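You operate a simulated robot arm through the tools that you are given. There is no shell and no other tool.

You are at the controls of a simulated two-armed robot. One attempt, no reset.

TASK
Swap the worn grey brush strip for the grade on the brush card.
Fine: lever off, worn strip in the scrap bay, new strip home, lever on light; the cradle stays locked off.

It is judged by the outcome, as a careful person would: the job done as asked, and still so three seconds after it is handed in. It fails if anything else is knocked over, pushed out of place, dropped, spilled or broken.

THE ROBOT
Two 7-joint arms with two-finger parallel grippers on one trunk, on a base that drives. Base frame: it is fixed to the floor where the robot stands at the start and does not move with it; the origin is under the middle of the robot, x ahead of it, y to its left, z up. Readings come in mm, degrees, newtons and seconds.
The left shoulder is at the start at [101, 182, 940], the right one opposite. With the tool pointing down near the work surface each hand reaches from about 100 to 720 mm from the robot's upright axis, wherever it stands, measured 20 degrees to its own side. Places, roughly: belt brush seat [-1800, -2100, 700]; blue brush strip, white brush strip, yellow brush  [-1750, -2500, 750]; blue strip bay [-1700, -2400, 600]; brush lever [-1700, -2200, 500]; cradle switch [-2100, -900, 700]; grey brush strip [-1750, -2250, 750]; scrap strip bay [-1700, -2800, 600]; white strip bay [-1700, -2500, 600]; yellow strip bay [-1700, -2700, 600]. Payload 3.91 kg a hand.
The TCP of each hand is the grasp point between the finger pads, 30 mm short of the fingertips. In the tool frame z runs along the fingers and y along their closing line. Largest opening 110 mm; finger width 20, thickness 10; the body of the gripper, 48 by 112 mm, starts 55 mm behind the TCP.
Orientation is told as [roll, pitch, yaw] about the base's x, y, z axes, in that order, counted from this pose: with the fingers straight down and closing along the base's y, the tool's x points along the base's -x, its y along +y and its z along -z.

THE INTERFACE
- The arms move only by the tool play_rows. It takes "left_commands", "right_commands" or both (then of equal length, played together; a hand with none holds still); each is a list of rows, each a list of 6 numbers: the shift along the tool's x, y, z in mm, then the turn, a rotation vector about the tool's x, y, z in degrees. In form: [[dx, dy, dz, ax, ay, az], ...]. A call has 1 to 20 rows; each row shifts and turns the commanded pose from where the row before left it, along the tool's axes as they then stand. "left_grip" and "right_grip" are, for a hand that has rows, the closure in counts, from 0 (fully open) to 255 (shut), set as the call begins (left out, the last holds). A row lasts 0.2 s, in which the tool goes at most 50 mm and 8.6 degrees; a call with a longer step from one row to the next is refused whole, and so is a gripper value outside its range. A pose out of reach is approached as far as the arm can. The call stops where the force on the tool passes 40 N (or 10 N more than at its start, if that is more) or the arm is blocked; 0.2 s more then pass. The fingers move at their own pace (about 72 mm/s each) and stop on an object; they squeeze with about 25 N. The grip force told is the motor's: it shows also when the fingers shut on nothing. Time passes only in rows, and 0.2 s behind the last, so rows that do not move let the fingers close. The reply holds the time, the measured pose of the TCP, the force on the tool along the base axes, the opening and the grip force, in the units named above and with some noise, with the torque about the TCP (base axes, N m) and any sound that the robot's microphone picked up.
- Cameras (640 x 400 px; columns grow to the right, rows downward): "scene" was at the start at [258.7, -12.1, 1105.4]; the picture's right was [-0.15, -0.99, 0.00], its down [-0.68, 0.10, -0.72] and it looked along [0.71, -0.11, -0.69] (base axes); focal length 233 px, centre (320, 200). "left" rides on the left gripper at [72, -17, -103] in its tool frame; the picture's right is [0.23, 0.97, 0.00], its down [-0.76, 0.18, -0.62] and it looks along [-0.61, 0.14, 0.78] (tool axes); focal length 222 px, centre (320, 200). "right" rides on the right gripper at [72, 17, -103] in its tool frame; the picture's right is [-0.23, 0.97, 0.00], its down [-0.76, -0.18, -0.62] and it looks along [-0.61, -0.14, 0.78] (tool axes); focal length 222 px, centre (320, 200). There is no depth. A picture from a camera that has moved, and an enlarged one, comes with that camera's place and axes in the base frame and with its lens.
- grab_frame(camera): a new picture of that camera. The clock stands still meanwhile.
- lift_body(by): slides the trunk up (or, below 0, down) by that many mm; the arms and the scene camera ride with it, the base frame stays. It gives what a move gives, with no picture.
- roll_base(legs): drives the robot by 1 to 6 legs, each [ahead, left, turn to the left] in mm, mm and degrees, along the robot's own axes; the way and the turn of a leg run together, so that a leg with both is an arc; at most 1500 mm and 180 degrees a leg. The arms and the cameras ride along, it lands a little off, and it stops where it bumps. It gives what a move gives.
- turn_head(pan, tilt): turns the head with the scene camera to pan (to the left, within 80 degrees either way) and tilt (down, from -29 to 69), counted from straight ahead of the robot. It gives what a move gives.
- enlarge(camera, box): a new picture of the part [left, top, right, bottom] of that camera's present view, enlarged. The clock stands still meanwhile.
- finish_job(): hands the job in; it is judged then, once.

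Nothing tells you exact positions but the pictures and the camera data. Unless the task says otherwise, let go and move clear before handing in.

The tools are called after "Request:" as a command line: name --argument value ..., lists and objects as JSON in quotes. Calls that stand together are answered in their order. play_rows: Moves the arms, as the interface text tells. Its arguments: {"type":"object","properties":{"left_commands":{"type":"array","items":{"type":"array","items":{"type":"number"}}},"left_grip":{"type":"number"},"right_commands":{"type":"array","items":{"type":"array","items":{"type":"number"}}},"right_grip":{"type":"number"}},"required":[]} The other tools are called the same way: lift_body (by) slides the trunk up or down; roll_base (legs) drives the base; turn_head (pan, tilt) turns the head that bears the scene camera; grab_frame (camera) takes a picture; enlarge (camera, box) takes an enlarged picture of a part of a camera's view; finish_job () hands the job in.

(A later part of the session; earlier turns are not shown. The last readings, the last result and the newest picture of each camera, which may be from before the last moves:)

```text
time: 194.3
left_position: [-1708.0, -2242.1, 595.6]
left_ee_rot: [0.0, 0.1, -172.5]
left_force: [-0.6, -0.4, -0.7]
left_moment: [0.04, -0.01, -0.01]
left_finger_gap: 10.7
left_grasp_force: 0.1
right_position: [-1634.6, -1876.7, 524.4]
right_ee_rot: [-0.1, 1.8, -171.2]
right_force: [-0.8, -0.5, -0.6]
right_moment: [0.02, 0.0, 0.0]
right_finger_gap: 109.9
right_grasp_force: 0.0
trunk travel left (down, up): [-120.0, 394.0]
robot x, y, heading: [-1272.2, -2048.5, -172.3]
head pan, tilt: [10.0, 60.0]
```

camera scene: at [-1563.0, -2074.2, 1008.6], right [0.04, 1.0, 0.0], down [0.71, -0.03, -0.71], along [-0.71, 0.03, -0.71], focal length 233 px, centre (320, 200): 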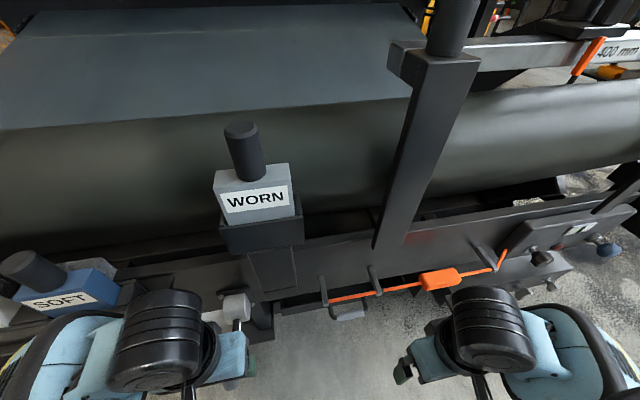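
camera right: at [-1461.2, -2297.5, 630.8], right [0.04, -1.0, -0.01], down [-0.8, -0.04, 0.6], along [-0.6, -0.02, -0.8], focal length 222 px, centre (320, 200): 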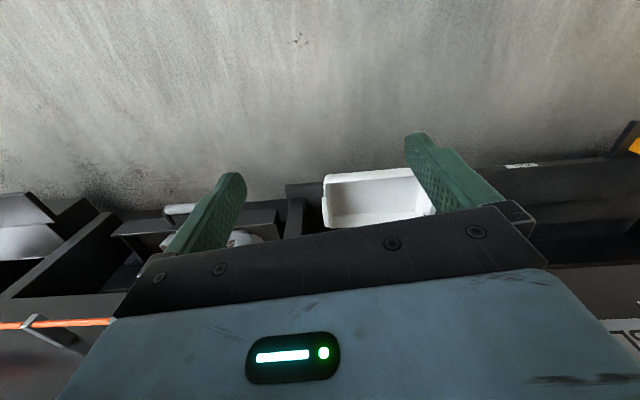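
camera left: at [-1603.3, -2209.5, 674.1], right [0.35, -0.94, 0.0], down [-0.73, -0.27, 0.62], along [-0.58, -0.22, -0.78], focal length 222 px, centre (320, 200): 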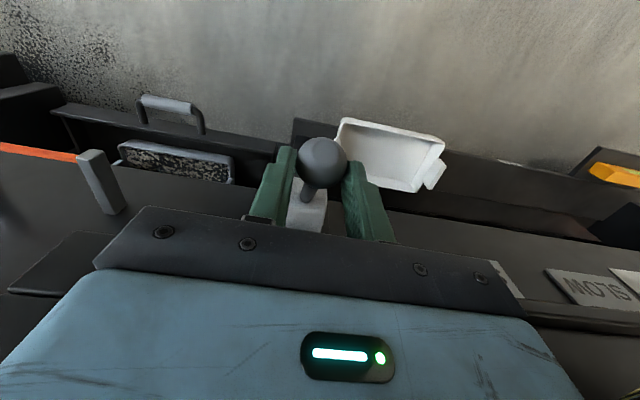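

The ball slipped free around +45°: upper stop. Let me look, backing the hand off.

Request:
play_rows --left_commands '[[10, 0, -15, 0, 0, 0], [20, 0, -15, 0, 0, 0], [25, 0, -15, 0, 0, 0], [25, 0, -15, 0, 0, 0]]' --left_grip 70

Request:
grab_frame --camera "left"

Request:
turn_head --pan 15 --tilt 60

Request:
grab_frame --camera "scene"

Request:
enlarge --camera "scene" --box '[240, 140, 360, 290]'

```text
time: 195.3
left_position: [-1628.0, -2230.0, 655.0]
left_ee_rot: [0.2, 0.2, -172.7]
left_force: [0.2, 0.2, 0.4]
left_moment: [0.0, -0.02, 0.03]
left_finger_gap: 79.6
left_grasp_force: 0.1
right_position: [-1635.3, -1875.9, 525.3]
right_ee_rot: [-0.1, 1.8, -171.2]
right_force: [-0.7, -0.5, -0.4]
right_moment: [0.0, 0.0, -0.01]
right_finger_gap: 110.2
right_grasp_force: 0.0
trunk travel left (down, up): [-120.0, 394.0]
robot x, y, heading: [-1276.6, -2052.0, -172.5]
head pan, tilt: [10.0, 60.0]
```

```text
taken
camera left: at [-1558.9, -2204.5, 758.6], right [0.35, -0.94, 0.0], down [-0.73, -0.27, 0.62], along [-0.58, -0.22, -0.78], focal length 222 px, centre (320, 200)
```

left: 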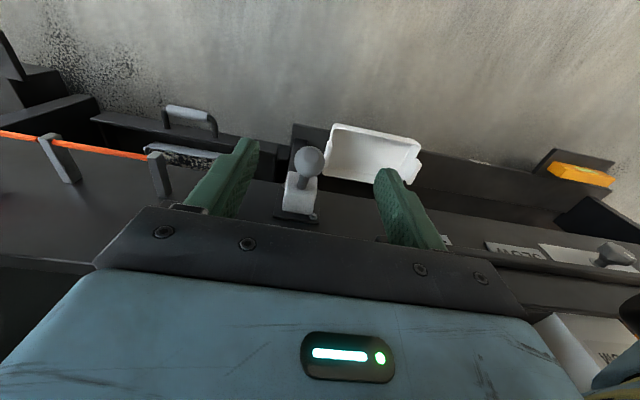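

```text
time: 196.0
left_position: [-1628.2, -2231.2, 654.7]
left_ee_rot: [0.1, 0.2, -172.5]
left_force: [0.4, 0.5, -0.3]
left_moment: [0.01, 0.01, -0.01]
left_finger_gap: 79.8
left_grasp_force: 0.0
right_position: [-1636.2, -1877.3, 525.5]
right_ee_rot: [-0.2, 1.8, -171.2]
right_force: [-0.5, -0.9, 0.5]
right_moment: [0.01, -0.03, -0.02]
right_finger_gap: 110.0
right_grasp_force: 0.0
trunk travel left (down, up): [-120.0, 394.0]
robot x, y, heading: [-1274.3, -2047.5, -172.3]
head pan, tilt: [15.0, 60.0]
```

```text
taken
camera scene: at [-1542.7, -2103.6, 989.2], right [-0.38, 0.92, 0.0], down [0.8, 0.33, -0.5], along [-0.46, -0.19, -0.87], focal length 233 px, centre (320, 200)
```

scene: 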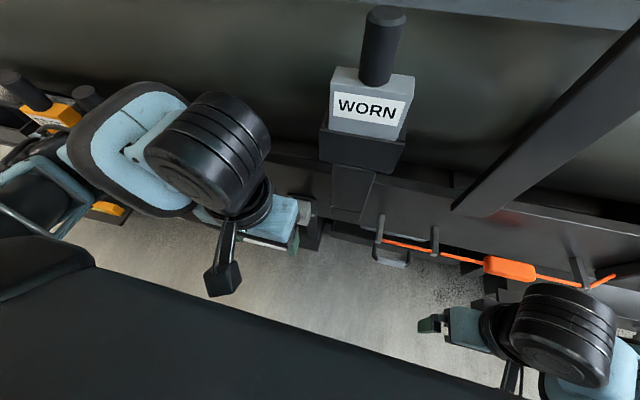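

```text
2.67 times, centred on (300, 215) of scene
camera zoom: at [-1542.7, -2103.6, 989.2], right [-0.38, 0.92, 0.0], down [0.8, 0.33, -0.5], along [-0.46, -0.19, -0.87], focal length 621 px, centre (373, 160)
```

zoom: 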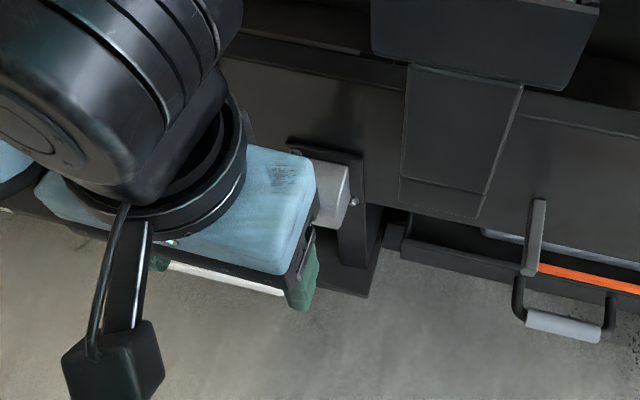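

The lever sits stable at both ends (about -34° and +40°), with the start in the middle. Let me compare the seat now with the earlier picture from the same head pose for any shift.

Request:
turn_head --pan 10 --tilt 60

Request:
enlarge --camera "scene" --box '[220, 60, 420, 300]'

Request:
enlarge --camera "left" --box '[260, 110, 360, 240]'

```text
time: 196.7
left_position: [-1627.9, -2231.8, 656.8]
left_ee_rot: [0.1, 0.3, -172.6]
left_force: [0.1, -0.4, 0.2]
left_moment: [-0.01, 0.01, -0.03]
left_finger_gap: 79.9
left_grasp_force: 0.1
right_position: [-1635.2, -1876.9, 524.7]
right_ee_rot: [-0.1, 1.8, -171.2]
right_force: [0.3, 0.3, -1.0]
right_moment: [-0.01, 0.03, 0.01]
right_finger_gap: 110.1
right_grasp_force: 0.0
trunk travel left (down, up): [-120.0, 394.0]
robot x, y, heading: [-1277.6, -2048.0, -172.4]
head pan, tilt: [10.0, 60.0]
```

```text
1.67 times, centred on (320, 180) of scene
camera zoom: at [-1544.7, -2098.2, 989.2], right [-0.3, 0.95, 0.0], down [0.83, 0.26, -0.5], along [-0.48, -0.15, -0.87], focal length 388 px, centre (320, 233)
```

zoom: 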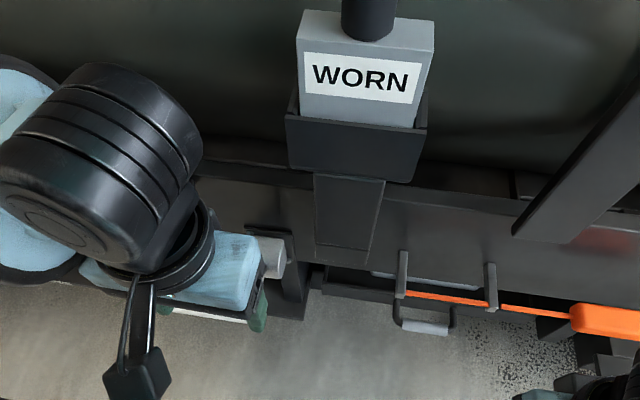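

```text
3.08 times, centred on (310, 175) of left
camera zoom: at [-1559.5, -2204.5, 758.4], right [0.35, -0.94, 0.0], down [-0.73, -0.27, 0.62], along [-0.58, -0.22, -0.78], focal length 684 px, centre (351, 277)
```

zoom: 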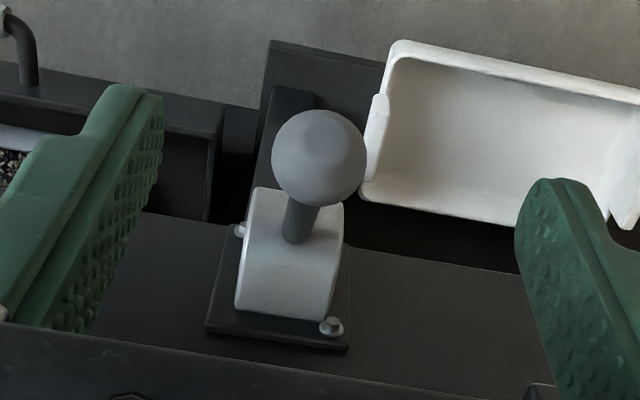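

No clear seat movement either way. I'll use a gentle pull on the worn strip as the check for which position releases it: raising the trunk and bringing the left hand over the worn handle.

Request:
lift_body --by 320

Request:
play_rows --left_commands '[[-10, -17, 0, 0, 0, 0], [-10, -17, 0, 0, 0, 0], [-10, -18, 0, 0, 0, 0], [-10, -18, 0, 0, 0, 0], [-10, -18, 0, 0, 0, 0], [-10, -18, 0, 0, 0, 0]]'

Request:
grab_frame --camera "left"

Request:
turn_head --pan -10 --tilt 55

Request:
grab_frame --camera "scene"

```text
time: 199.8
left_position: [-1627.8, -2231.4, 974.8]
left_ee_rot: [0.1, 0.3, -172.5]
left_force: [0.6, -0.7, -0.3]
left_moment: [0.02, -0.01, 0.02]
left_finger_gap: 79.7
left_grasp_force: 0.1
right_position: [-1636.2, -1876.5, 845.2]
right_ee_rot: [-0.1, 1.8, -171.1]
right_force: [-1.0, -1.0, 0.2]
right_moment: [-0.04, 0.01, -0.02]
right_finger_gap: 110.1
right_grasp_force: 0.1
trunk travel left (down, up): [-440.0, 74.0]
robot x, y, heading: [-1273.0, -2049.7, -172.2]
head pan, tilt: [10.0, 60.0]
```

```text
time: 201.2
left_position: [-1701.3, -2134.0, 974.8]
left_ee_rot: [0.2, 0.2, -172.7]
left_force: [-0.9, 0.3, 0.4]
left_moment: [-0.02, -0.01, -0.01]
left_finger_gap: 79.9
left_grasp_force: 0.0
right_position: [-1634.7, -1875.8, 844.2]
right_ee_rot: [-0.2, 1.8, -171.1]
right_force: [-0.4, -0.4, -0.2]
right_moment: [-0.01, -0.01, 0.01]
right_finger_gap: 110.0
right_grasp_force: 0.0
trunk travel left (down, up): [-440.0, 74.0]
robot x, y, heading: [-1276.0, -2048.7, -172.3]
head pan, tilt: [10.0, 60.0]
```

```text
taken
camera left: at [-1633.3, -2106.8, 1077.7], right [0.35, -0.94, 0.0], down [-0.73, -0.27, 0.62], along [-0.58, -0.22, -0.78], focal length 222 px, centre (320, 200)
```

left: 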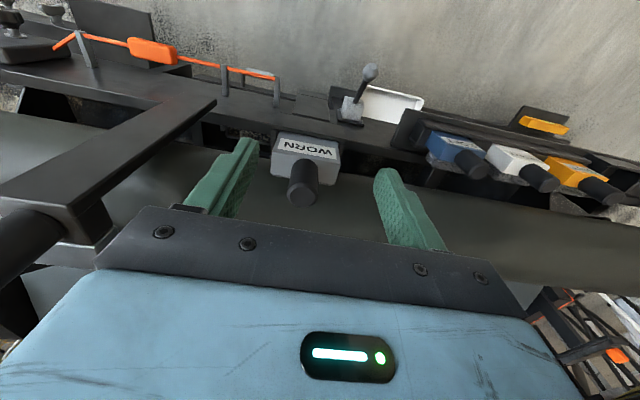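

```text
time: 202.1
left_position: [-1700.9, -2135.5, 974.6]
left_ee_rot: [0.1, 0.1, -172.6]
left_force: [-0.2, -0.5, 0.5]
left_moment: [0.02, 0.02, 0.03]
left_finger_gap: 79.9
left_grasp_force: 0.0
right_position: [-1635.6, -1876.9, 846.3]
right_ee_rot: [-0.1, 1.8, -171.2]
right_force: [-0.5, -0.3, 0.4]
right_moment: [0.02, -0.02, -0.02]
right_finger_gap: 109.6
right_grasp_force: 0.1
trunk travel left (down, up): [-440.0, 74.0]
robot x, y, heading: [-1278.0, -2050.5, -172.2]
head pan, tilt: [-10.0, 55.0]
```

```text
taken
camera scene: at [-1436.3, -2059.4, 1347.6], right [0.04, 1.0, 0.0], down [0.82, -0.03, -0.57], along [-0.57, 0.02, -0.82], focal length 233 px, centre (320, 200)
```

scene: 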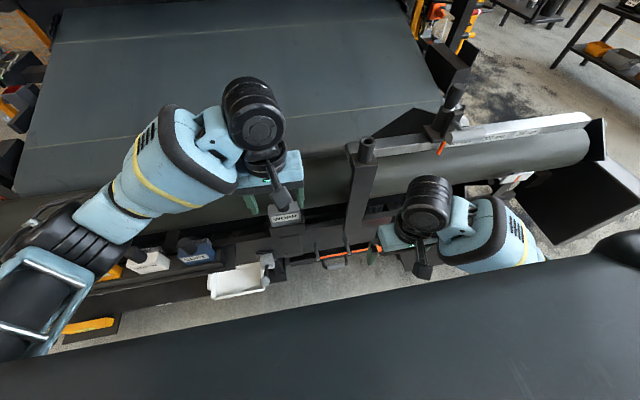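

The worn handle top is near [-1763,-2138,901]. Moving over it and checking alignment before descending.

Request:
play_rows --left_commands '[[-20, -2, 0, 0, 0, 0], [-20, -2, 0, 0, 0, 0], [-22, -1, 0, 0, 0, 0]]'

Request:
grab_frame --camera "left"

Request:
enlarge --camera "scene" --box '[200, 60, 340, 240]'

```text
time: 202.8
left_position: [-1764.4, -2136.7, 975.0]
left_ee_rot: [0.1, 0.1, -172.6]
left_force: [0.4, -0.5, -0.6]
left_moment: [0.04, -0.03, 0.01]
left_finger_gap: 79.6
left_grasp_force: 0.0
right_position: [-1635.8, -1876.8, 844.8]
right_ee_rot: [-0.1, 1.8, -171.2]
right_force: [-0.3, 0.7, -0.3]
right_moment: [0.03, -0.02, 0.0]
right_finger_gap: 109.9
right_grasp_force: 0.1
trunk travel left (down, up): [-440.0, 74.0]
robot x, y, heading: [-1273.2, -2051.9, -172.5]
head pan, tilt: [-10.0, 55.0]
```

```text
taken
camera left: at [-1695.5, -2110.0, 1077.8], right [0.35, -0.94, 0.0], down [-0.73, -0.27, 0.62], along [-0.58, -0.22, -0.78], focal length 222 px, centre (320, 200)
```

left: 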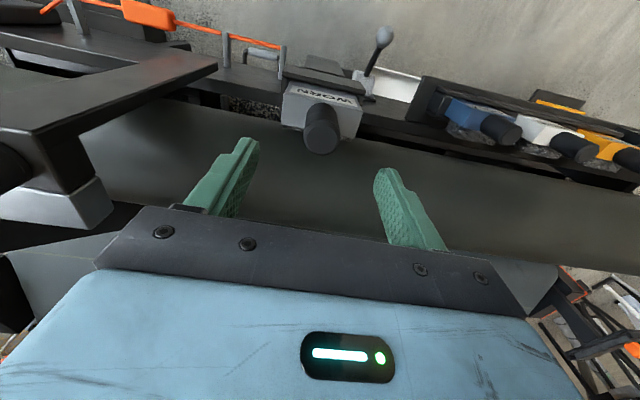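

```text
2.22 times, centred on (270, 150) of scene
camera zoom: at [-1436.6, -2059.2, 1347.6], right [0.04, 1.0, 0.0], down [0.82, -0.03, -0.57], along [-0.57, 0.02, -0.82], focal length 518 px, centre (431, 311)
```

zoom: 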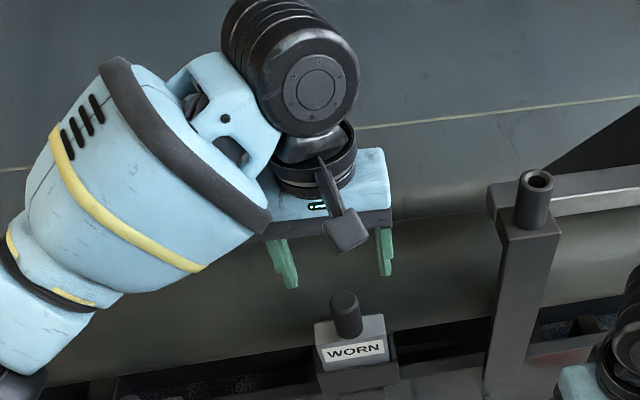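

Aligned within ~3 mm. Descending to straddle the handle.

Request:
play_rows --left_commands '[[-2, 2, 15, 0, 0, 0], [0, 0, 15, 0, 0, 0], [0, 0, 15, 0, 0, 0], [0, 0, 15, 0, 0, 0], [0, 0, 15, 0, 0, 0], [0, 0, 11, 0, 0, 0]]'

Request:
grab_frame --camera "left"

Request:
enlarge --camera "scene" --box '[200, 60, 340, 240]'

```text
time: 204.2
left_position: [-1765.0, -2139.5, 888.4]
left_ee_rot: [0.1, 0.0, -172.5]
left_force: [-0.5, 0.2, -0.4]
left_moment: [0.0, 0.02, 0.01]
left_finger_gap: 80.0
left_grasp_force: 0.1
right_position: [-1635.3, -1876.5, 845.0]
right_ee_rot: [-0.1, 1.8, -171.2]
right_force: [0.0, -0.7, 0.3]
right_moment: [-0.02, -0.02, -0.01]
right_finger_gap: 110.0
right_grasp_force: 0.0
trunk travel left (down, up): [-440.0, 74.0]
robot x, y, heading: [-1274.2, -2052.0, -172.4]
head pan, tilt: [-10.0, 55.0]
```

```text
taken
camera left: at [-1696.2, -2112.0, 991.6], right [0.35, -0.94, 0.0], down [-0.73, -0.27, 0.62], along [-0.58, -0.22, -0.78], focal length 222 px, centre (320, 200)
```

left: 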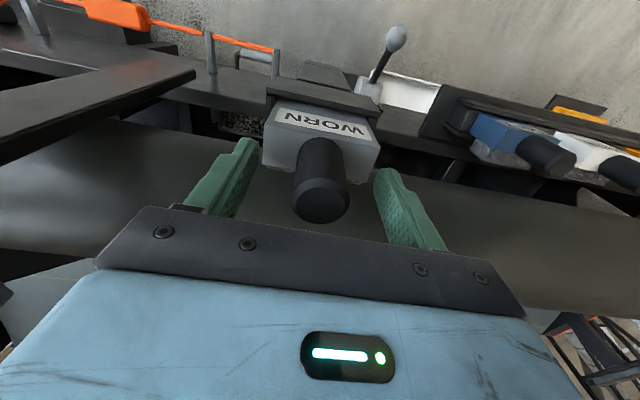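

```text
2.22 times, centred on (270, 150) of scene
camera zoom: at [-1436.3, -2059.3, 1347.7], right [0.04, 1.0, 0.0], down [0.82, -0.03, -0.57], along [-0.57, 0.02, -0.82], focal length 518 px, centre (431, 311)
```

zoom: 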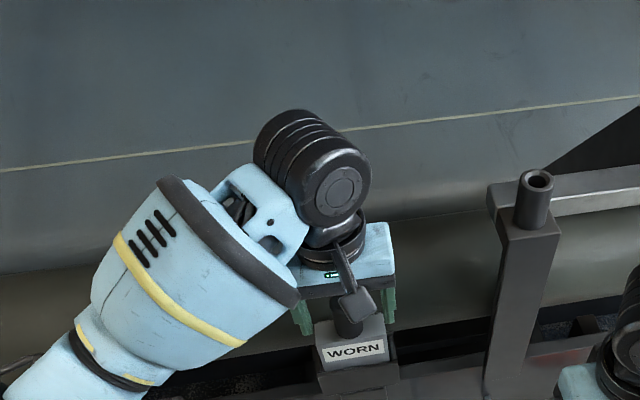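

Handle is centred at the grasp point. Closing, then a gentle 5 mm test lift.

Request:
play_rows --left_commands '[[0, 0, 0, 0, 0, 0], [0, 0, 0, 0, 0, 0], [0, 0, 0, 0, 0, 0], [0, 0, 0, 0, 0, 0]]' --left_grip 230

Request:
play_rows --left_commands '[[0, 0, -2, 0, 0, 0], [0, 0, -2, 0, 0, 0], [0, 0, -1, 0, 0, 0], [0, 0, 0, 0, 0, 0]]'

```text
time: 205.2
left_position: [-1764.1, -2138.9, 889.0]
left_ee_rot: [0.1, 0.2, -172.7]
left_force: [-0.4, -0.1, -0.4]
left_moment: [0.02, 0.04, -0.04]
left_finger_gap: 30.7
left_grasp_force: 25.1
right_position: [-1634.9, -1876.8, 844.4]
right_ee_rot: [-0.1, 1.8, -171.2]
right_force: [0.8, 0.5, -0.7]
right_moment: [0.0, 0.0, 0.0]
right_finger_gap: 110.2
right_grasp_force: 0.0
trunk travel left (down, up): [-440.0, 74.0]
robot x, y, heading: [-1274.2, -2051.2, -172.4]
head pan, tilt: [-10.0, 55.0]
```

```text
time: 206.2
left_position: [-1764.1, -2138.6, 893.9]
left_ee_rot: [0.1, 0.1, -172.5]
left_force: [-0.1, 0.3, -2.7]
left_moment: [0.03, 0.02, -0.01]
left_finger_gap: 30.6
left_grasp_force: 24.6
right_position: [-1635.7, -1876.5, 845.5]
right_ee_rot: [-0.1, 1.8, -171.3]
right_force: [-0.5, 0.0, 0.5]
right_moment: [-0.02, -0.04, 0.01]
right_finger_gap: 110.0
right_grasp_force: 0.0
trunk travel left (down, up): [-440.0, 74.0]
robot x, y, heading: [-1277.8, -2048.9, -172.5]
head pan, tilt: [-10.0, 55.0]
```

The strip lifts freely (only ~2.7 N, its weight) with the lever up. To be sure "up" is really off rather than there being no lock at all, I'll set it back and test the start (middle) position too.

Request:
play_rows --left_commands '[[0, 0, 2, 0, 0, 0], [0, 0, 3, 0, 0, 0], [0, 0, 0, 0, 0, 0]]'

Request:
play_rows --left_commands '[[0, 0, 0, 0, 0, 0], [0, 0, 0, 0, 0, 0], [0, 0, 0, 0, 0, 0]]' --left_grip 70

Request:
play_rows --left_commands '[[0, 0, -20, 0, 0, 0], [0, 0, -22, 0, 0, 0], [0, 0, -22, 0, 0, 0], [0, 0, -22, 0, 0, 0], [34, 26, 0, 0, 0, 0], [34, 27, 0, 0, 0, 0], [34, 27, 0, 0, 0, 0], [34, 27, 0, 0, 0, 0]]'

Request:
lift_body --by -320

Request:
grab_frame --camera "left"

```text
time: 207.1
left_position: [-1765.9, -2139.2, 888.6]
left_ee_rot: [0.1, 0.2, -172.6]
left_force: [0.2, 0.3, -1.3]
left_moment: [0.03, 0.01, 0.0]
left_finger_gap: 30.3
left_grasp_force: 24.6
right_position: [-1636.2, -1876.6, 844.3]
right_ee_rot: [-0.1, 1.8, -171.2]
right_force: [0.3, 0.0, 0.0]
right_moment: [-0.03, -0.01, 0.01]
right_finger_gap: 109.9
right_grasp_force: 0.0
trunk travel left (down, up): [-440.0, 74.0]
robot x, y, heading: [-1274.9, -2048.6, -172.3]
head pan, tilt: [-10.0, 55.0]
```

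```text
time: 207.8
left_position: [-1764.5, -2138.4, 888.1]
left_ee_rot: [0.1, 0.3, -172.6]
left_force: [0.3, 0.0, 0.0]
left_moment: [0.02, -0.01, -0.01]
left_finger_gap: 79.7
left_grasp_force: 0.0
right_position: [-1635.4, -1876.3, 844.8]
right_ee_rot: [-0.1, 1.7, -171.1]
right_force: [0.1, 0.5, 0.1]
right_moment: [0.0, 0.04, -0.01]
right_finger_gap: 110.0
right_grasp_force: 0.0
trunk travel left (down, up): [-440.0, 74.0]
robot x, y, heading: [-1273.2, -2049.4, -172.4]
head pan, tilt: [-10.0, 55.0]
```

```text
time: 209.7
left_position: [-1615.8, -2229.3, 974.9]
left_ee_rot: [0.1, 0.1, -172.6]
left_force: [-0.2, -0.3, -0.5]
left_moment: [0.04, 0.0, -0.02]
left_finger_gap: 79.7
left_grasp_force: 0.0
right_position: [-1634.5, -1876.9, 846.3]
right_ee_rot: [-0.1, 1.7, -171.2]
right_force: [0.2, 0.4, 0.9]
right_moment: [0.01, 0.03, 0.02]
right_finger_gap: 110.0
right_grasp_force: 0.3
trunk travel left (down, up): [-440.0, 74.0]
robot x, y, heading: [-1271.5, -2047.1, -172.3]
head pan, tilt: [-10.0, 55.0]
```

```text
time: 212.8
left_position: [-1615.6, -2227.0, 655.6]
left_ee_rot: [0.1, 0.2, -172.6]
left_force: [0.4, 0.1, -0.5]
left_moment: [0.0, 0.01, -0.01]
left_finger_gap: 79.8
left_grasp_force: 0.0
right_position: [-1634.7, -1877.0, 525.3]
right_ee_rot: [-0.1, 1.8, -171.2]
right_force: [0.1, 0.5, -0.2]
right_moment: [0.02, 0.0, 0.01]
right_finger_gap: 110.0
right_grasp_force: 0.1
trunk travel left (down, up): [-120.0, 394.0]
robot x, y, heading: [-1273.6, -2048.4, -172.5]
head pan, tilt: [-10.0, 55.0]
```

```text
taken
camera left: at [-1547.7, -2200.7, 758.8], right [0.35, -0.94, 0.0], down [-0.73, -0.27, 0.62], along [-0.58, -0.22, -0.78], focal length 222 px, centre (320, 200)
```

left: 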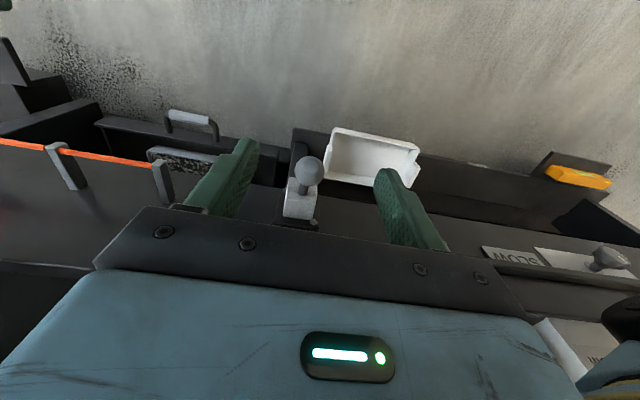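

Request:
play_rows --left_commands '[[-24, 0, 0, 0, 0, 0], [-23.5, 1, 14, 0, 0, 0], [0, 0, 20, 0, 0, 0], [0, 0, 20, 0, 0, 0], [0, 0, 20, 0, 0, 0], [0, 0, 20, 0, 0, 0]]'

Request:
play_rows --left_commands '[[0, 0, 0, 0, 0, 0], [0, 0, 0, 0, 0, 0], [0, 0, 0, 0, 0, 0], [0, 0, 0, 0, 0, 0]]' --left_grip 230

Request:
grab_frame --camera "left"

```text
time: 214.2
left_position: [-1663.2, -2235.2, 561.3]
left_ee_rot: [0.1, 0.2, -172.5]
left_force: [-0.8, -0.8, -0.2]
left_moment: [-0.05, 0.06, 0.02]
left_finger_gap: 79.9
left_grasp_force: 0.0
right_position: [-1635.3, -1876.2, 525.3]
right_ee_rot: [-0.1, 1.9, -171.2]
right_force: [0.6, -0.4, -0.5]
right_moment: [0.0, -0.03, -0.02]
right_finger_gap: 109.9
right_grasp_force: 0.1
trunk travel left (down, up): [-120.0, 394.0]
robot x, y, heading: [-1274.9, -2051.9, -172.8]
head pan, tilt: [-10.0, 55.0]
```

```text
time: 215.2
left_position: [-1663.0, -2234.6, 561.7]
left_ee_rot: [0.1, 0.1, -172.5]
left_force: [-0.5, -2.1, -1.0]
left_moment: [-0.03, -0.03, 0.01]
left_finger_gap: 31.7
left_grasp_force: 44.6
right_position: [-1636.2, -1877.6, 525.3]
right_ee_rot: [-0.1, 1.8, -171.1]
right_force: [0.7, 0.3, -0.9]
right_moment: [-0.01, 0.0, -0.01]
right_finger_gap: 110.1
right_grasp_force: 0.1
trunk travel left (down, up): [-120.0, 394.0]
robot x, y, heading: [-1273.6, -2050.8, -172.2]
head pan, tilt: [-10.0, 55.0]
```

```text
taken
camera left: at [-1595.0, -2207.9, 665.0], right [0.35, -0.94, 0.0], down [-0.73, -0.27, 0.62], along [-0.58, -0.22, -0.78], focal length 222 px, centre (320, 200)
```

left: 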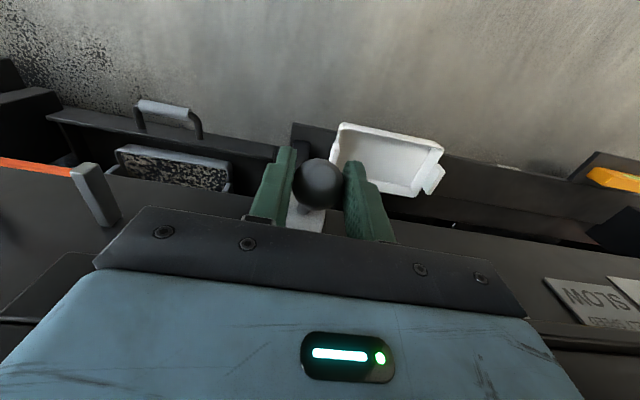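

Request:
play_rows --left_commands '[[6.6, 0, 8.6, 0, 0, 0], [5.9, 0, 9.2, 0, 0, 0], [5, 0, 9.7, 0, 0, 0], [4.2, 0, 10, 0, 0, 0], [3.2, 0, 10.4, 0, 0, 0], [2, 0, 10.2, 0, 0, 0], [0.6, 0, 6.5, 0, 0, 0], [0, 0, 0, 0, 0, 0]]'

Request:
grab_frame --camera "left"

```text
time: 217.0
left_position: [-1633.9, -2230.0, 497.7]
left_ee_rot: [0.1, 0.3, -172.8]
left_force: [6.9, 7.3, 5.8]
left_moment: [-0.04, 1.03, -0.05]
left_finger_gap: 32.1
left_grasp_force: 44.7
right_position: [-1636.0, -1875.5, 524.9]
right_ee_rot: [-0.1, 1.8, -171.3]
right_force: [0.5, 0.5, 0.1]
right_moment: [-0.01, 0.0, 0.0]
right_finger_gap: 110.3
right_grasp_force: 0.0
trunk travel left (down, up): [-120.0, 394.0]
robot x, y, heading: [-1274.4, -2051.3, -172.3]
head pan, tilt: [-10.0, 55.0]
```

```text
taken
camera left: at [-1565.7, -2203.9, 600.1], right [0.35, -0.94, 0.0], down [-0.74, -0.27, 0.62], along [-0.58, -0.22, -0.79], focal length 222 px, centre (320, 200)
```

left: 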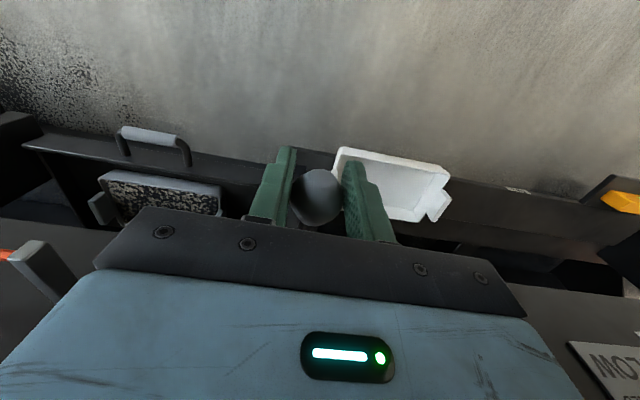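

Request:
play_rows --left_commands '[[0, 0, 0, 0, 0, 0], [0, 0, 0, 0, 0, 0], [0, 0, 0, 0, 0, 0]]' --left_grip 70

Request:
grab_frame --camera "left"

Request:
play_rows --left_commands '[[0, 0, -20, 0, 0, 0], [0, 0, -20, 0, 0, 0], [0, 0, -22, 0, 0, 0]]'

Request:
grab_frame --camera "left"

```text
time: 217.8
left_position: [-1636.1, -2232.1, 496.6]
left_ee_rot: [0.1, 0.3, -172.6]
left_force: [-0.4, 0.4, 0.0]
left_moment: [-0.01, -0.01, 0.01]
left_finger_gap: 79.7
left_grasp_force: 0.2
right_position: [-1635.3, -1876.5, 525.5]
right_ee_rot: [-0.1, 1.8, -171.1]
right_force: [-0.6, 0.2, -0.2]
right_moment: [-0.01, 0.0, -0.01]
right_finger_gap: 110.4
right_grasp_force: 0.1
trunk travel left (down, up): [-120.0, 394.0]
robot x, y, heading: [-1273.2, -2049.8, -172.6]
head pan, tilt: [-10.0, 55.0]
```

```text
taken
camera left: at [-1567.0, -2204.7, 600.0], right [0.35, -0.94, 0.0], down [-0.73, -0.27, 0.62], along [-0.58, -0.22, -0.78], focal length 222 px, centre (320, 200)
```

left: 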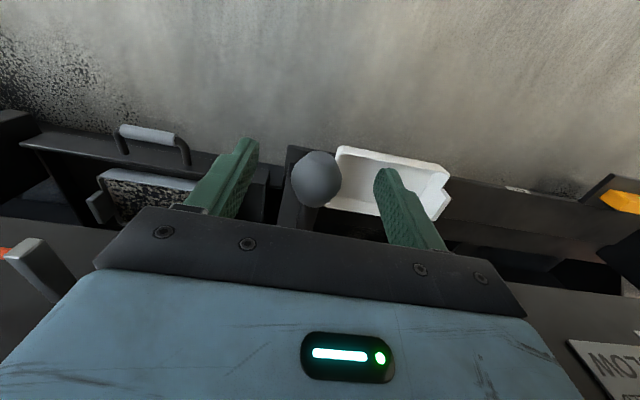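

```text
time: 218.6
left_position: [-1636.2, -2231.3, 559.1]
left_ee_rot: [0.1, 0.2, -172.6]
left_force: [0.1, -0.3, 0.8]
left_moment: [-0.01, 0.04, -0.01]
left_finger_gap: 80.0
left_grasp_force: 0.1
right_position: [-1634.8, -1876.9, 525.3]
right_ee_rot: [-0.1, 1.8, -171.2]
right_force: [0.2, -0.1, 0.2]
right_moment: [0.02, 0.01, -0.01]
right_finger_gap: 109.9
right_grasp_force: 0.0
trunk travel left (down, up): [-120.0, 394.0]
robot x, y, heading: [-1272.3, -2049.4, -172.5]
head pan, tilt: [-10.0, 55.0]
```

```text
taken
camera left: at [-1567.2, -2204.6, 662.5], right [0.35, -0.94, 0.0], down [-0.73, -0.27, 0.62], along [-0.58, -0.22, -0.78], focal length 222 px, centre (320, 200)
```

left: 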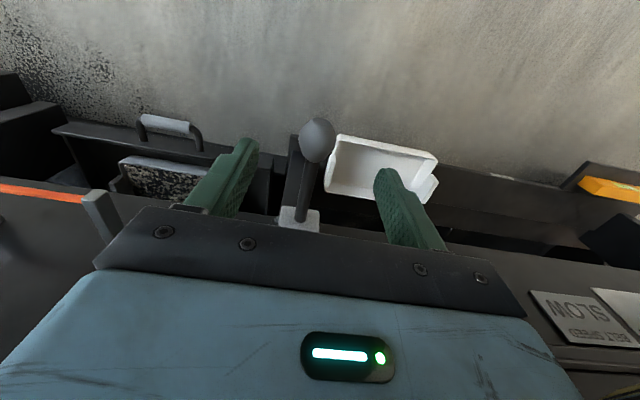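

On release the lever settled exactly back to its start detent. So there are three detents: up, middle, down. Now testing whether the worn strip is held at the middle.

Request:
lift_body --by 320

Request:
play_rows --left_commands '[[0, 0, -33, 0, 0, 0], [0, 0, -33, 0, 0, 0], [0, 0, -30, 0, 0, 0], [-29, -27, 0, 0, 0, 0], [-29, -27, 0, 0, 0, 0], [-29, -27, 0, 0, 0, 0], [-29, -27, 0, 0, 0, 0]]'

Request:
grab_frame --camera "left"

```text
time: 221.8
left_position: [-1636.0, -2231.8, 877.4]
left_ee_rot: [0.1, 0.3, -172.5]
left_force: [0.5, 0.0, -0.4]
left_moment: [0.02, -0.01, -0.01]
left_finger_gap: 79.8
left_grasp_force: 0.1
right_position: [-1635.8, -1876.2, 845.1]
right_ee_rot: [0.0, 1.9, -171.2]
right_force: [0.1, -0.4, 0.7]
right_moment: [0.03, 0.0, -0.01]
right_finger_gap: 110.0
right_grasp_force: 0.0
trunk travel left (down, up): [-440.0, 74.0]
robot x, y, heading: [-1273.9, -2050.2, -172.4]
head pan, tilt: [-10.0, 55.0]
```

```text
time: 223.4
left_position: [-1764.8, -2137.9, 974.0]
left_ee_rot: [0.1, 0.2, -172.5]
left_force: [-0.7, 0.4, -0.8]
left_moment: [-0.01, -0.02, 0.04]
left_finger_gap: 79.9
left_grasp_force: 0.0
right_position: [-1636.0, -1876.2, 845.7]
right_ee_rot: [0.0, 1.8, -171.2]
right_force: [-0.7, -0.8, -0.2]
right_moment: [-0.02, 0.02, -0.01]
right_finger_gap: 110.1
right_grasp_force: 0.1
trunk travel left (down, up): [-440.0, 74.0]
robot x, y, heading: [-1274.2, -2046.6, -172.3]
head pan, tilt: [-10.0, 55.0]
```

```text
taken
camera left: at [-1697.5, -2111.4, 1076.9], right [0.35, -0.94, 0.0], down [-0.73, -0.27, 0.62], along [-0.58, -0.22, -0.78], focal length 222 px, centre (320, 200)
```

left: 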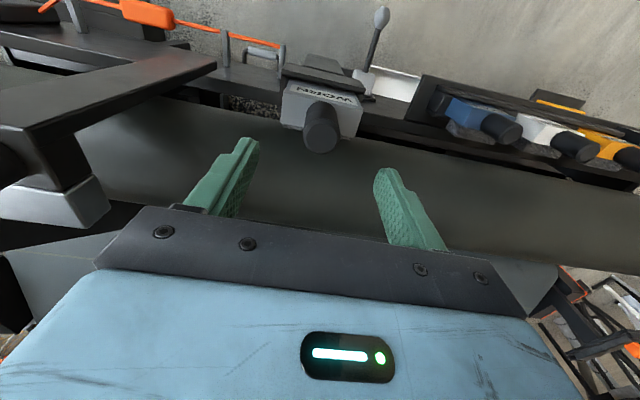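

Request:
play_rows --left_commands '[[0, 1, 15, 0, 0, 0], [0, 0, 15, 0, 0, 0], [0, 0, 15, 0, 0, 0], [0, 0, 15, 0, 0, 0], [0, 0, 15, 0, 0, 0], [0, 0, 10, 0, 0, 0]]'

Request:
play_rows --left_commands '[[0, 0, 0, 0, 0, 0], [0, 0, 0, 0, 0, 0], [0, 0, 0, 0, 0, 0], [0, 0, 0, 0, 0, 0]]' --left_grip 230

Request:
play_rows --left_commands '[[0, 0, -1.5, 0, 0, 0], [0, 0, -1.5, 0, 0, 0], [0, 0, -1, 0, 0, 0], [0, 0, 0, 0, 0, 0]]'

```text
time: 224.8
left_position: [-1764.9, -2141.2, 889.2]
left_ee_rot: [0.1, 0.0, -172.5]
left_force: [0.8, 0.4, -0.3]
left_moment: [0.0, -0.02, 0.03]
left_finger_gap: 79.6
left_grasp_force: 0.1
right_position: [-1635.5, -1876.8, 845.0]
right_ee_rot: [-0.2, 1.7, -171.2]
right_force: [0.7, -0.5, -0.2]
right_moment: [-0.01, 0.02, 0.0]
right_finger_gap: 110.1
right_grasp_force: 0.1
trunk travel left (down, up): [-440.0, 74.0]
robot x, y, heading: [-1275.9, -2050.1, -172.5]
head pan, tilt: [-10.0, 55.0]
```

```text
time: 225.8
left_position: [-1764.0, -2139.9, 889.6]
left_ee_rot: [0.0, 0.2, -172.6]
left_force: [-0.4, 0.9, 0.4]
left_moment: [0.22, 0.02, -0.02]
left_finger_gap: 30.6
left_grasp_force: 25.3
right_position: [-1636.1, -1877.5, 843.9]
right_ee_rot: [-0.1, 1.7, -171.3]
right_force: [1.1, 0.2, -0.2]
right_moment: [-0.02, 0.0, 0.05]
right_finger_gap: 110.2
right_grasp_force: 0.1
trunk travel left (down, up): [-440.0, 74.0]
robot x, y, heading: [-1272.1, -2053.7, -172.6]
head pan, tilt: [-10.0, 55.0]
```

```text
time: 226.8
left_position: [-1765.8, -2140.5, 893.4]
left_ee_rot: [0.1, 0.1, -172.5]
left_force: [-0.1, -0.3, -2.3]
left_moment: [-0.05, 0.0, -0.04]
left_finger_gap: 30.4
left_grasp_force: 25.0
right_position: [-1636.0, -1877.1, 844.7]
right_ee_rot: [-0.2, 1.8, -171.1]
right_force: [-0.2, -0.3, -0.5]
right_moment: [0.0, 0.01, -0.02]
right_finger_gap: 110.3
right_grasp_force: 0.0
trunk travel left (down, up): [-440.0, 74.0]
robot x, y, heading: [-1274.5, -2048.5, -172.4]
head pan, tilt: [-10.0, 55.0]
```

Free at the middle as well, so there's no lock to tell by. I'll set it back and compare precise zooms of the seat and brush gap in each lever position instead.

Request:
play_rows --left_commands '[[0, 0, 2, 0, 0, 0], [0, 0, 2, 0, 0, 0], [0, 0, 0, 0, 0, 0]]'

Request:
play_rows --left_commands '[[0, 0, 0, 0, 0, 0], [0, 0, 0, 0, 0, 0], [0, 0, 0, 0, 0, 0]]' --left_grip 70

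Request:
play_rows --left_commands '[[0, 0, -20, 0, 0, 0], [0, 0, -22, 0, 0, 0], [0, 0, -22, 0, 0, 0], [0, 0, -22, 0, 0, 0], [29, 27, 0, 0, 0, 0], [29, 27, 0, 0, 0, 0], [29, 27, 0, 0, 0, 0], [29, 27, 0, 0, 0, 0], [0, 40, 0, 0, 0, 0]]'

Request:
turn_head --pan 0 --tilt 55

Request:
grab_frame --camera "scene"

```text
time: 227.6
left_position: [-1765.1, -2139.3, 888.9]
left_ee_rot: [0.1, 0.2, -172.7]
left_force: [0.3, 0.5, 1.2]
left_moment: [0.15, -0.03, -0.01]
left_finger_gap: 30.6
left_grasp_force: 24.7
right_position: [-1635.6, -1876.7, 845.6]
right_ee_rot: [-0.1, 1.8, -171.2]
right_force: [1.7, 0.5, 0.6]
right_moment: [-0.01, 0.01, 0.0]
right_finger_gap: 110.0
right_grasp_force: 0.0
trunk travel left (down, up): [-440.0, 74.0]
robot x, y, heading: [-1278.0, -2049.7, -172.4]
head pan, tilt: [-10.0, 55.0]
```

```text
time: 228.4
left_position: [-1764.7, -2140.0, 889.5]
left_ee_rot: [0.1, 0.2, -172.6]
left_force: [0.6, 0.2, -0.3]
left_moment: [-0.02, 0.02, 0.01]
left_finger_gap: 79.9
left_grasp_force: 0.0
right_position: [-1635.6, -1877.6, 844.8]
right_ee_rot: [-0.1, 1.9, -171.2]
right_force: [-0.4, 1.1, -0.2]
right_moment: [-0.01, 0.02, -0.02]
right_finger_gap: 110.1
right_grasp_force: 0.1
trunk travel left (down, up): [-440.0, 74.0]
robot x, y, heading: [-1273.5, -2048.3, -172.5]
head pan, tilt: [-10.0, 55.0]
```

```text
time: 230.4
left_position: [-1630.3, -2272.1, 976.7]
left_ee_rot: [0.1, 0.2, -172.7]
left_force: [-0.1, 0.9, 1.0]
left_moment: [0.02, -0.01, -0.03]
left_finger_gap: 79.6
left_grasp_force: 0.1
right_position: [-1635.0, -1877.6, 844.9]
right_ee_rot: [-0.1, 1.8, -171.1]
right_force: [-0.1, 0.0, 0.4]
right_moment: [0.02, 0.01, 0.02]
right_finger_gap: 110.1
right_grasp_force: 0.1
trunk travel left (down, up): [-440.0, 74.0]
robot x, y, heading: [-1273.6, -2052.2, -172.4]
head pan, tilt: [-10.0, 55.0]
```

```text
time: 231.1
left_position: [-1630.6, -2272.2, 976.5]
left_ee_rot: [0.1, 0.2, -172.6]
left_force: [-0.7, 1.1, -0.1]
left_moment: [0.01, 0.03, -0.03]
left_finger_gap: 79.8
left_grasp_force: 0.1
right_position: [-1634.6, -1877.2, 846.6]
right_ee_rot: [-0.1, 1.8, -171.1]
right_force: [-0.1, 0.1, -0.6]
right_moment: [-0.01, 0.0, -0.02]
right_finger_gap: 110.0
right_grasp_force: 0.1
trunk travel left (down, up): [-440.0, 74.0]
robot x, y, heading: [-1274.9, -2050.3, -172.6]
head pan, tilt: [0.0, 55.0]
```

```text
taken
camera scene: at [-1435.7, -2071.7, 1347.6], right [-0.13, 0.99, 0.0], down [0.81, 0.11, -0.57], along [-0.57, -0.08, -0.82], focal length 233 px, centre (320, 200)
```

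scene: 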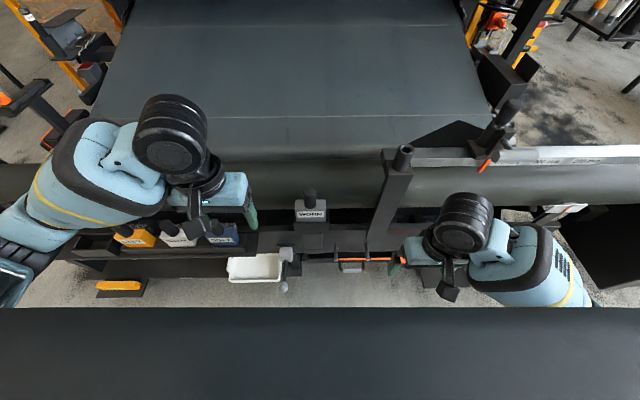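

Request:
enlarge --camera "scene" --box '[280, 175, 345, 225]'

Request:
enlarge --camera "scene" --box '[255, 225, 345, 300]'

```text
8.00 times, centred on (312, 200) of scene
camera zoom: at [-1435.7, -2071.7, 1347.6], right [-0.13, 0.99, 0.0], down [0.81, 0.11, -0.57], along [-0.57, -0.08, -0.82], focal length 1863 px, centre (380, 200)
```

zoom: 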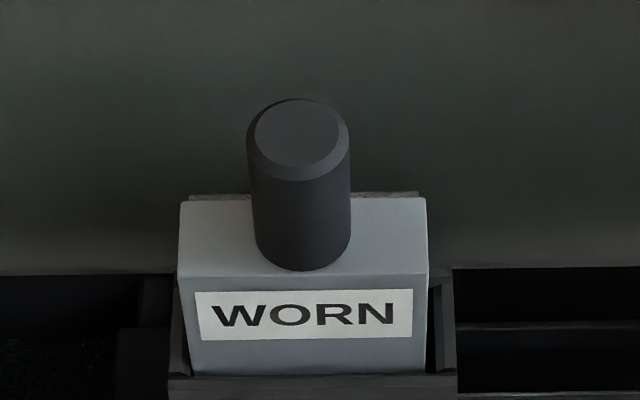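

```text
5.33 times, centred on (300, 262) of scene
camera zoom: at [-1435.7, -2071.7, 1347.6], right [-0.13, 0.99, 0.0], down [0.81, 0.11, -0.57], along [-0.57, -0.08, -0.82], focal length 1242 px, centre (427, -133)
```

zoom: 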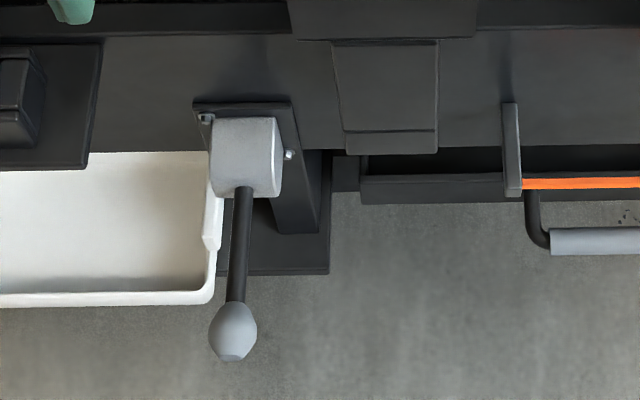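

No lettering anywhere near the lever, but it has detents. I'll map them: grip the ball again, move partway, release and see where it settles, and watch the seat each time.

Request:
play_rows --left_commands '[[-5, -41, 0, 0, 0, 0]]'

Request:
lift_body --by -320

Request:
turn_head --pan 10 --tilt 55

Request:
grab_frame --camera "scene"

Request:
enlarge --camera "scene" --box '[290, 80, 400, 180]'

```text
time: 231.5
left_position: [-1642.1, -2229.3, 976.4]
left_ee_rot: [0.2, 0.2, -172.6]
left_force: [-0.7, -0.5, 0.2]
left_moment: [-0.01, -0.02, 0.02]
left_finger_gap: 79.7
left_grasp_force: 0.0
right_position: [-1636.3, -1875.8, 845.4]
right_ee_rot: [-0.1, 1.8, -171.2]
right_force: [-0.5, 0.5, -0.7]
right_moment: [-0.01, -0.02, 0.06]
right_finger_gap: 110.0
right_grasp_force: 0.1
trunk travel left (down, up): [-440.0, 74.0]
robot x, y, heading: [-1276.5, -2049.6, -172.4]
head pan, tilt: [0.0, 55.0]
```

```text
time: 234.7
left_position: [-1640.8, -2232.3, 655.6]
left_ee_rot: [0.1, 0.2, -172.5]
left_force: [0.3, 0.2, -0.3]
left_moment: [-0.02, 0.02, 0.03]
left_finger_gap: 80.0
left_grasp_force: 0.0
right_position: [-1634.1, -1876.6, 524.9]
right_ee_rot: [-0.1, 1.8, -171.2]
right_force: [0.3, 0.1, -0.3]
right_moment: [0.01, 0.01, -0.01]
right_finger_gap: 109.6
right_grasp_force: 0.1
trunk travel left (down, up): [-120.0, 394.0]
robot x, y, heading: [-1272.8, -2047.2, -172.4]
head pan, tilt: [0.0, 55.0]
```

```text
time: 235.4
left_position: [-1640.7, -2232.4, 655.6]
left_ee_rot: [0.1, 0.0, -172.7]
left_force: [-0.4, 0.0, 0.0]
left_moment: [0.02, -0.01, 0.0]
left_finger_gap: 79.9
left_grasp_force: 0.1
right_position: [-1635.6, -1876.4, 525.0]
right_ee_rot: [0.0, 1.7, -171.2]
right_force: [-1.1, -0.1, 0.1]
right_moment: [0.02, 0.01, -0.01]
right_finger_gap: 109.8
right_grasp_force: 0.0
trunk travel left (down, up): [-120.0, 394.0]
robot x, y, heading: [-1275.0, -2051.7, -172.4]
head pan, tilt: [10.0, 55.0]
```

```text
taken
camera scene: at [-1549.9, -2099.7, 995.2], right [-0.3, 0.95, 0.0], down [0.78, 0.25, -0.57], along [-0.55, -0.17, -0.82], focal length 233 px, centre (320, 200)
```

scene: 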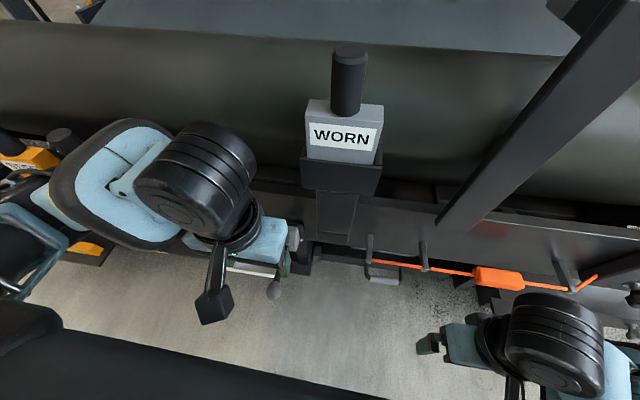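

```text
4.00 times, centred on (345, 130) of scene
camera zoom: at [-1549.9, -2099.7, 995.2], right [-0.3, 0.95, 0.0], down [0.78, 0.25, -0.57], along [-0.55, -0.17, -0.82], focal length 932 px, centre (220, 480)
```

zoom: 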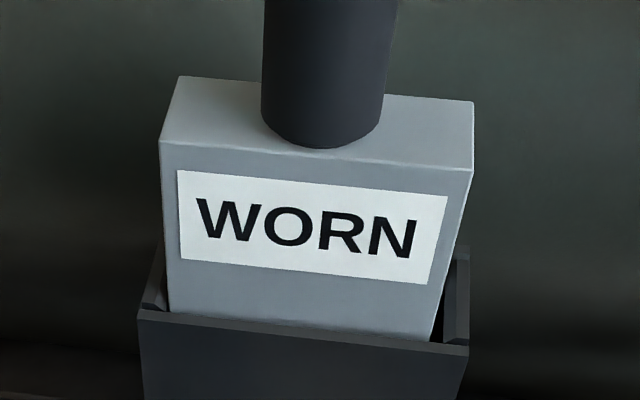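

Request:
play_rows --left_commands '[[5, 0, 30, 0, 0, 0], [0, 0, 32, 0, 0, 0], [0, 0, 32, 0, 0, 0], [0, 0, 32, 0, 0, 0], [0, 0, 32, 0, 0, 0]]'

Request:
play_rows --left_commands '[[0, 0, 0, 0, 0, 0], [0, 0, 0, 0, 0, 0], [0, 0, 0, 0, 0, 0], [0, 0, 0, 0, 0, 0]]' --left_grip 230

Request:
play_rows --left_commands '[[-0.9, 0, -10, 0, 0, 0], [-2, 0, -10.5, 0, 0, 0], [-3.2, 0, -10.5, 0, 0, 0]]'

Request:
grab_frame --camera "left"

Request:
play_rows --left_commands '[[0, 0, 0, 0, 0, 0], [0, 0, 0, 0, 0, 0], [0, 0, 0, 0, 0, 0]]' --left_grip 70

Request:
grab_frame --camera "left"

```text
time: 236.6
left_position: [-1635.7, -2230.9, 497.6]
left_ee_rot: [0.0, 0.1, -172.6]
left_force: [0.3, 0.5, -0.5]
left_moment: [0.01, 0.02, -0.02]
left_finger_gap: 79.7
left_grasp_force: 0.2
right_position: [-1635.4, -1876.6, 524.6]
right_ee_rot: [-0.2, 1.8, -171.1]
right_force: [-0.4, -0.2, 0.1]
right_moment: [0.02, 0.01, 0.0]
right_finger_gap: 109.8
right_grasp_force: 0.0
trunk travel left (down, up): [-120.0, 394.0]
robot x, y, heading: [-1273.9, -2049.6, -172.6]
head pan, tilt: [10.0, 55.0]
```

```text
time: 237.6
left_position: [-1634.8, -2231.6, 497.7]
left_ee_rot: [0.0, 0.2, -172.6]
left_force: [-2.5, 9.1, -1.9]
left_moment: [0.25, -0.24, -0.04]
left_finger_gap: 31.7
left_grasp_force: 45.5
right_position: [-1634.8, -1876.7, 524.6]
right_ee_rot: [-0.1, 1.8, -171.2]
right_force: [-0.8, -0.9, 0.2]
right_moment: [0.04, -0.04, -0.01]
right_finger_gap: 110.0
right_grasp_force: 0.1
trunk travel left (down, up): [-120.0, 394.0]
robot x, y, heading: [-1272.8, -2049.4, -172.7]
head pan, tilt: [10.0, 55.0]
```

```text
time: 238.4
left_position: [-1640.9, -2231.3, 527.4]
left_ee_rot: [0.1, 0.3, -172.8]
left_force: [5.4, 16.8, -10.4]
left_moment: [0.49, -1.38, -0.11]
left_finger_gap: 32.0
left_grasp_force: 44.8
right_position: [-1635.7, -1875.2, 525.1]
right_ee_rot: [0.1, 1.8, -171.2]
right_force: [0.2, -0.7, 1.0]
right_moment: [0.0, -0.01, -0.01]
right_finger_gap: 109.9
right_grasp_force: 0.0
trunk travel left (down, up): [-120.0, 394.0]
robot x, y, heading: [-1277.4, -2050.3, -172.4]
head pan, tilt: [10.0, 55.0]
```

```text
taken
camera left: at [-1572.2, -2204.7, 631.6], right [0.35, -0.94, 0.0], down [-0.74, -0.27, 0.62], along [-0.58, -0.22, -0.79], focal length 222 px, centre (320, 200)
```

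left: 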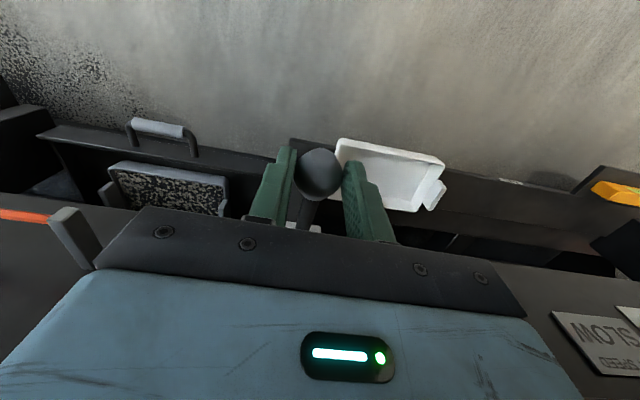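

```text
time: 239.2
left_position: [-1640.1, -2232.7, 529.1]
left_ee_rot: [0.2, 0.0, -172.5]
left_force: [0.3, 0.9, -0.5]
left_moment: [0.02, -0.01, -0.01]
left_finger_gap: 79.7
left_grasp_force: 0.1
right_position: [-1634.2, -1876.3, 525.9]
right_ee_rot: [-0.1, 1.8, -171.1]
right_force: [0.4, -0.3, -0.8]
right_moment: [0.0, -0.03, 0.0]
right_finger_gap: 110.2
right_grasp_force: 0.1
trunk travel left (down, up): [-120.0, 394.0]
robot x, y, heading: [-1273.3, -2051.5, -172.2]
head pan, tilt: [10.0, 55.0]
```

```text
taken
camera left: at [-1573.0, -2205.5, 631.6], right [0.35, -0.94, 0.0], down [-0.73, -0.27, 0.62], along [-0.58, -0.22, -0.78], focal length 222 px, centre (320, 200)
```

left: 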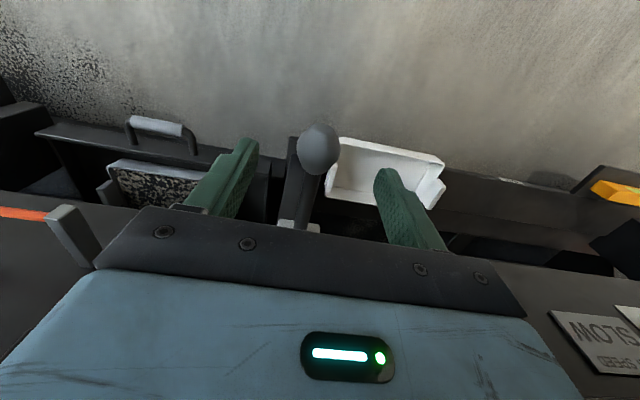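

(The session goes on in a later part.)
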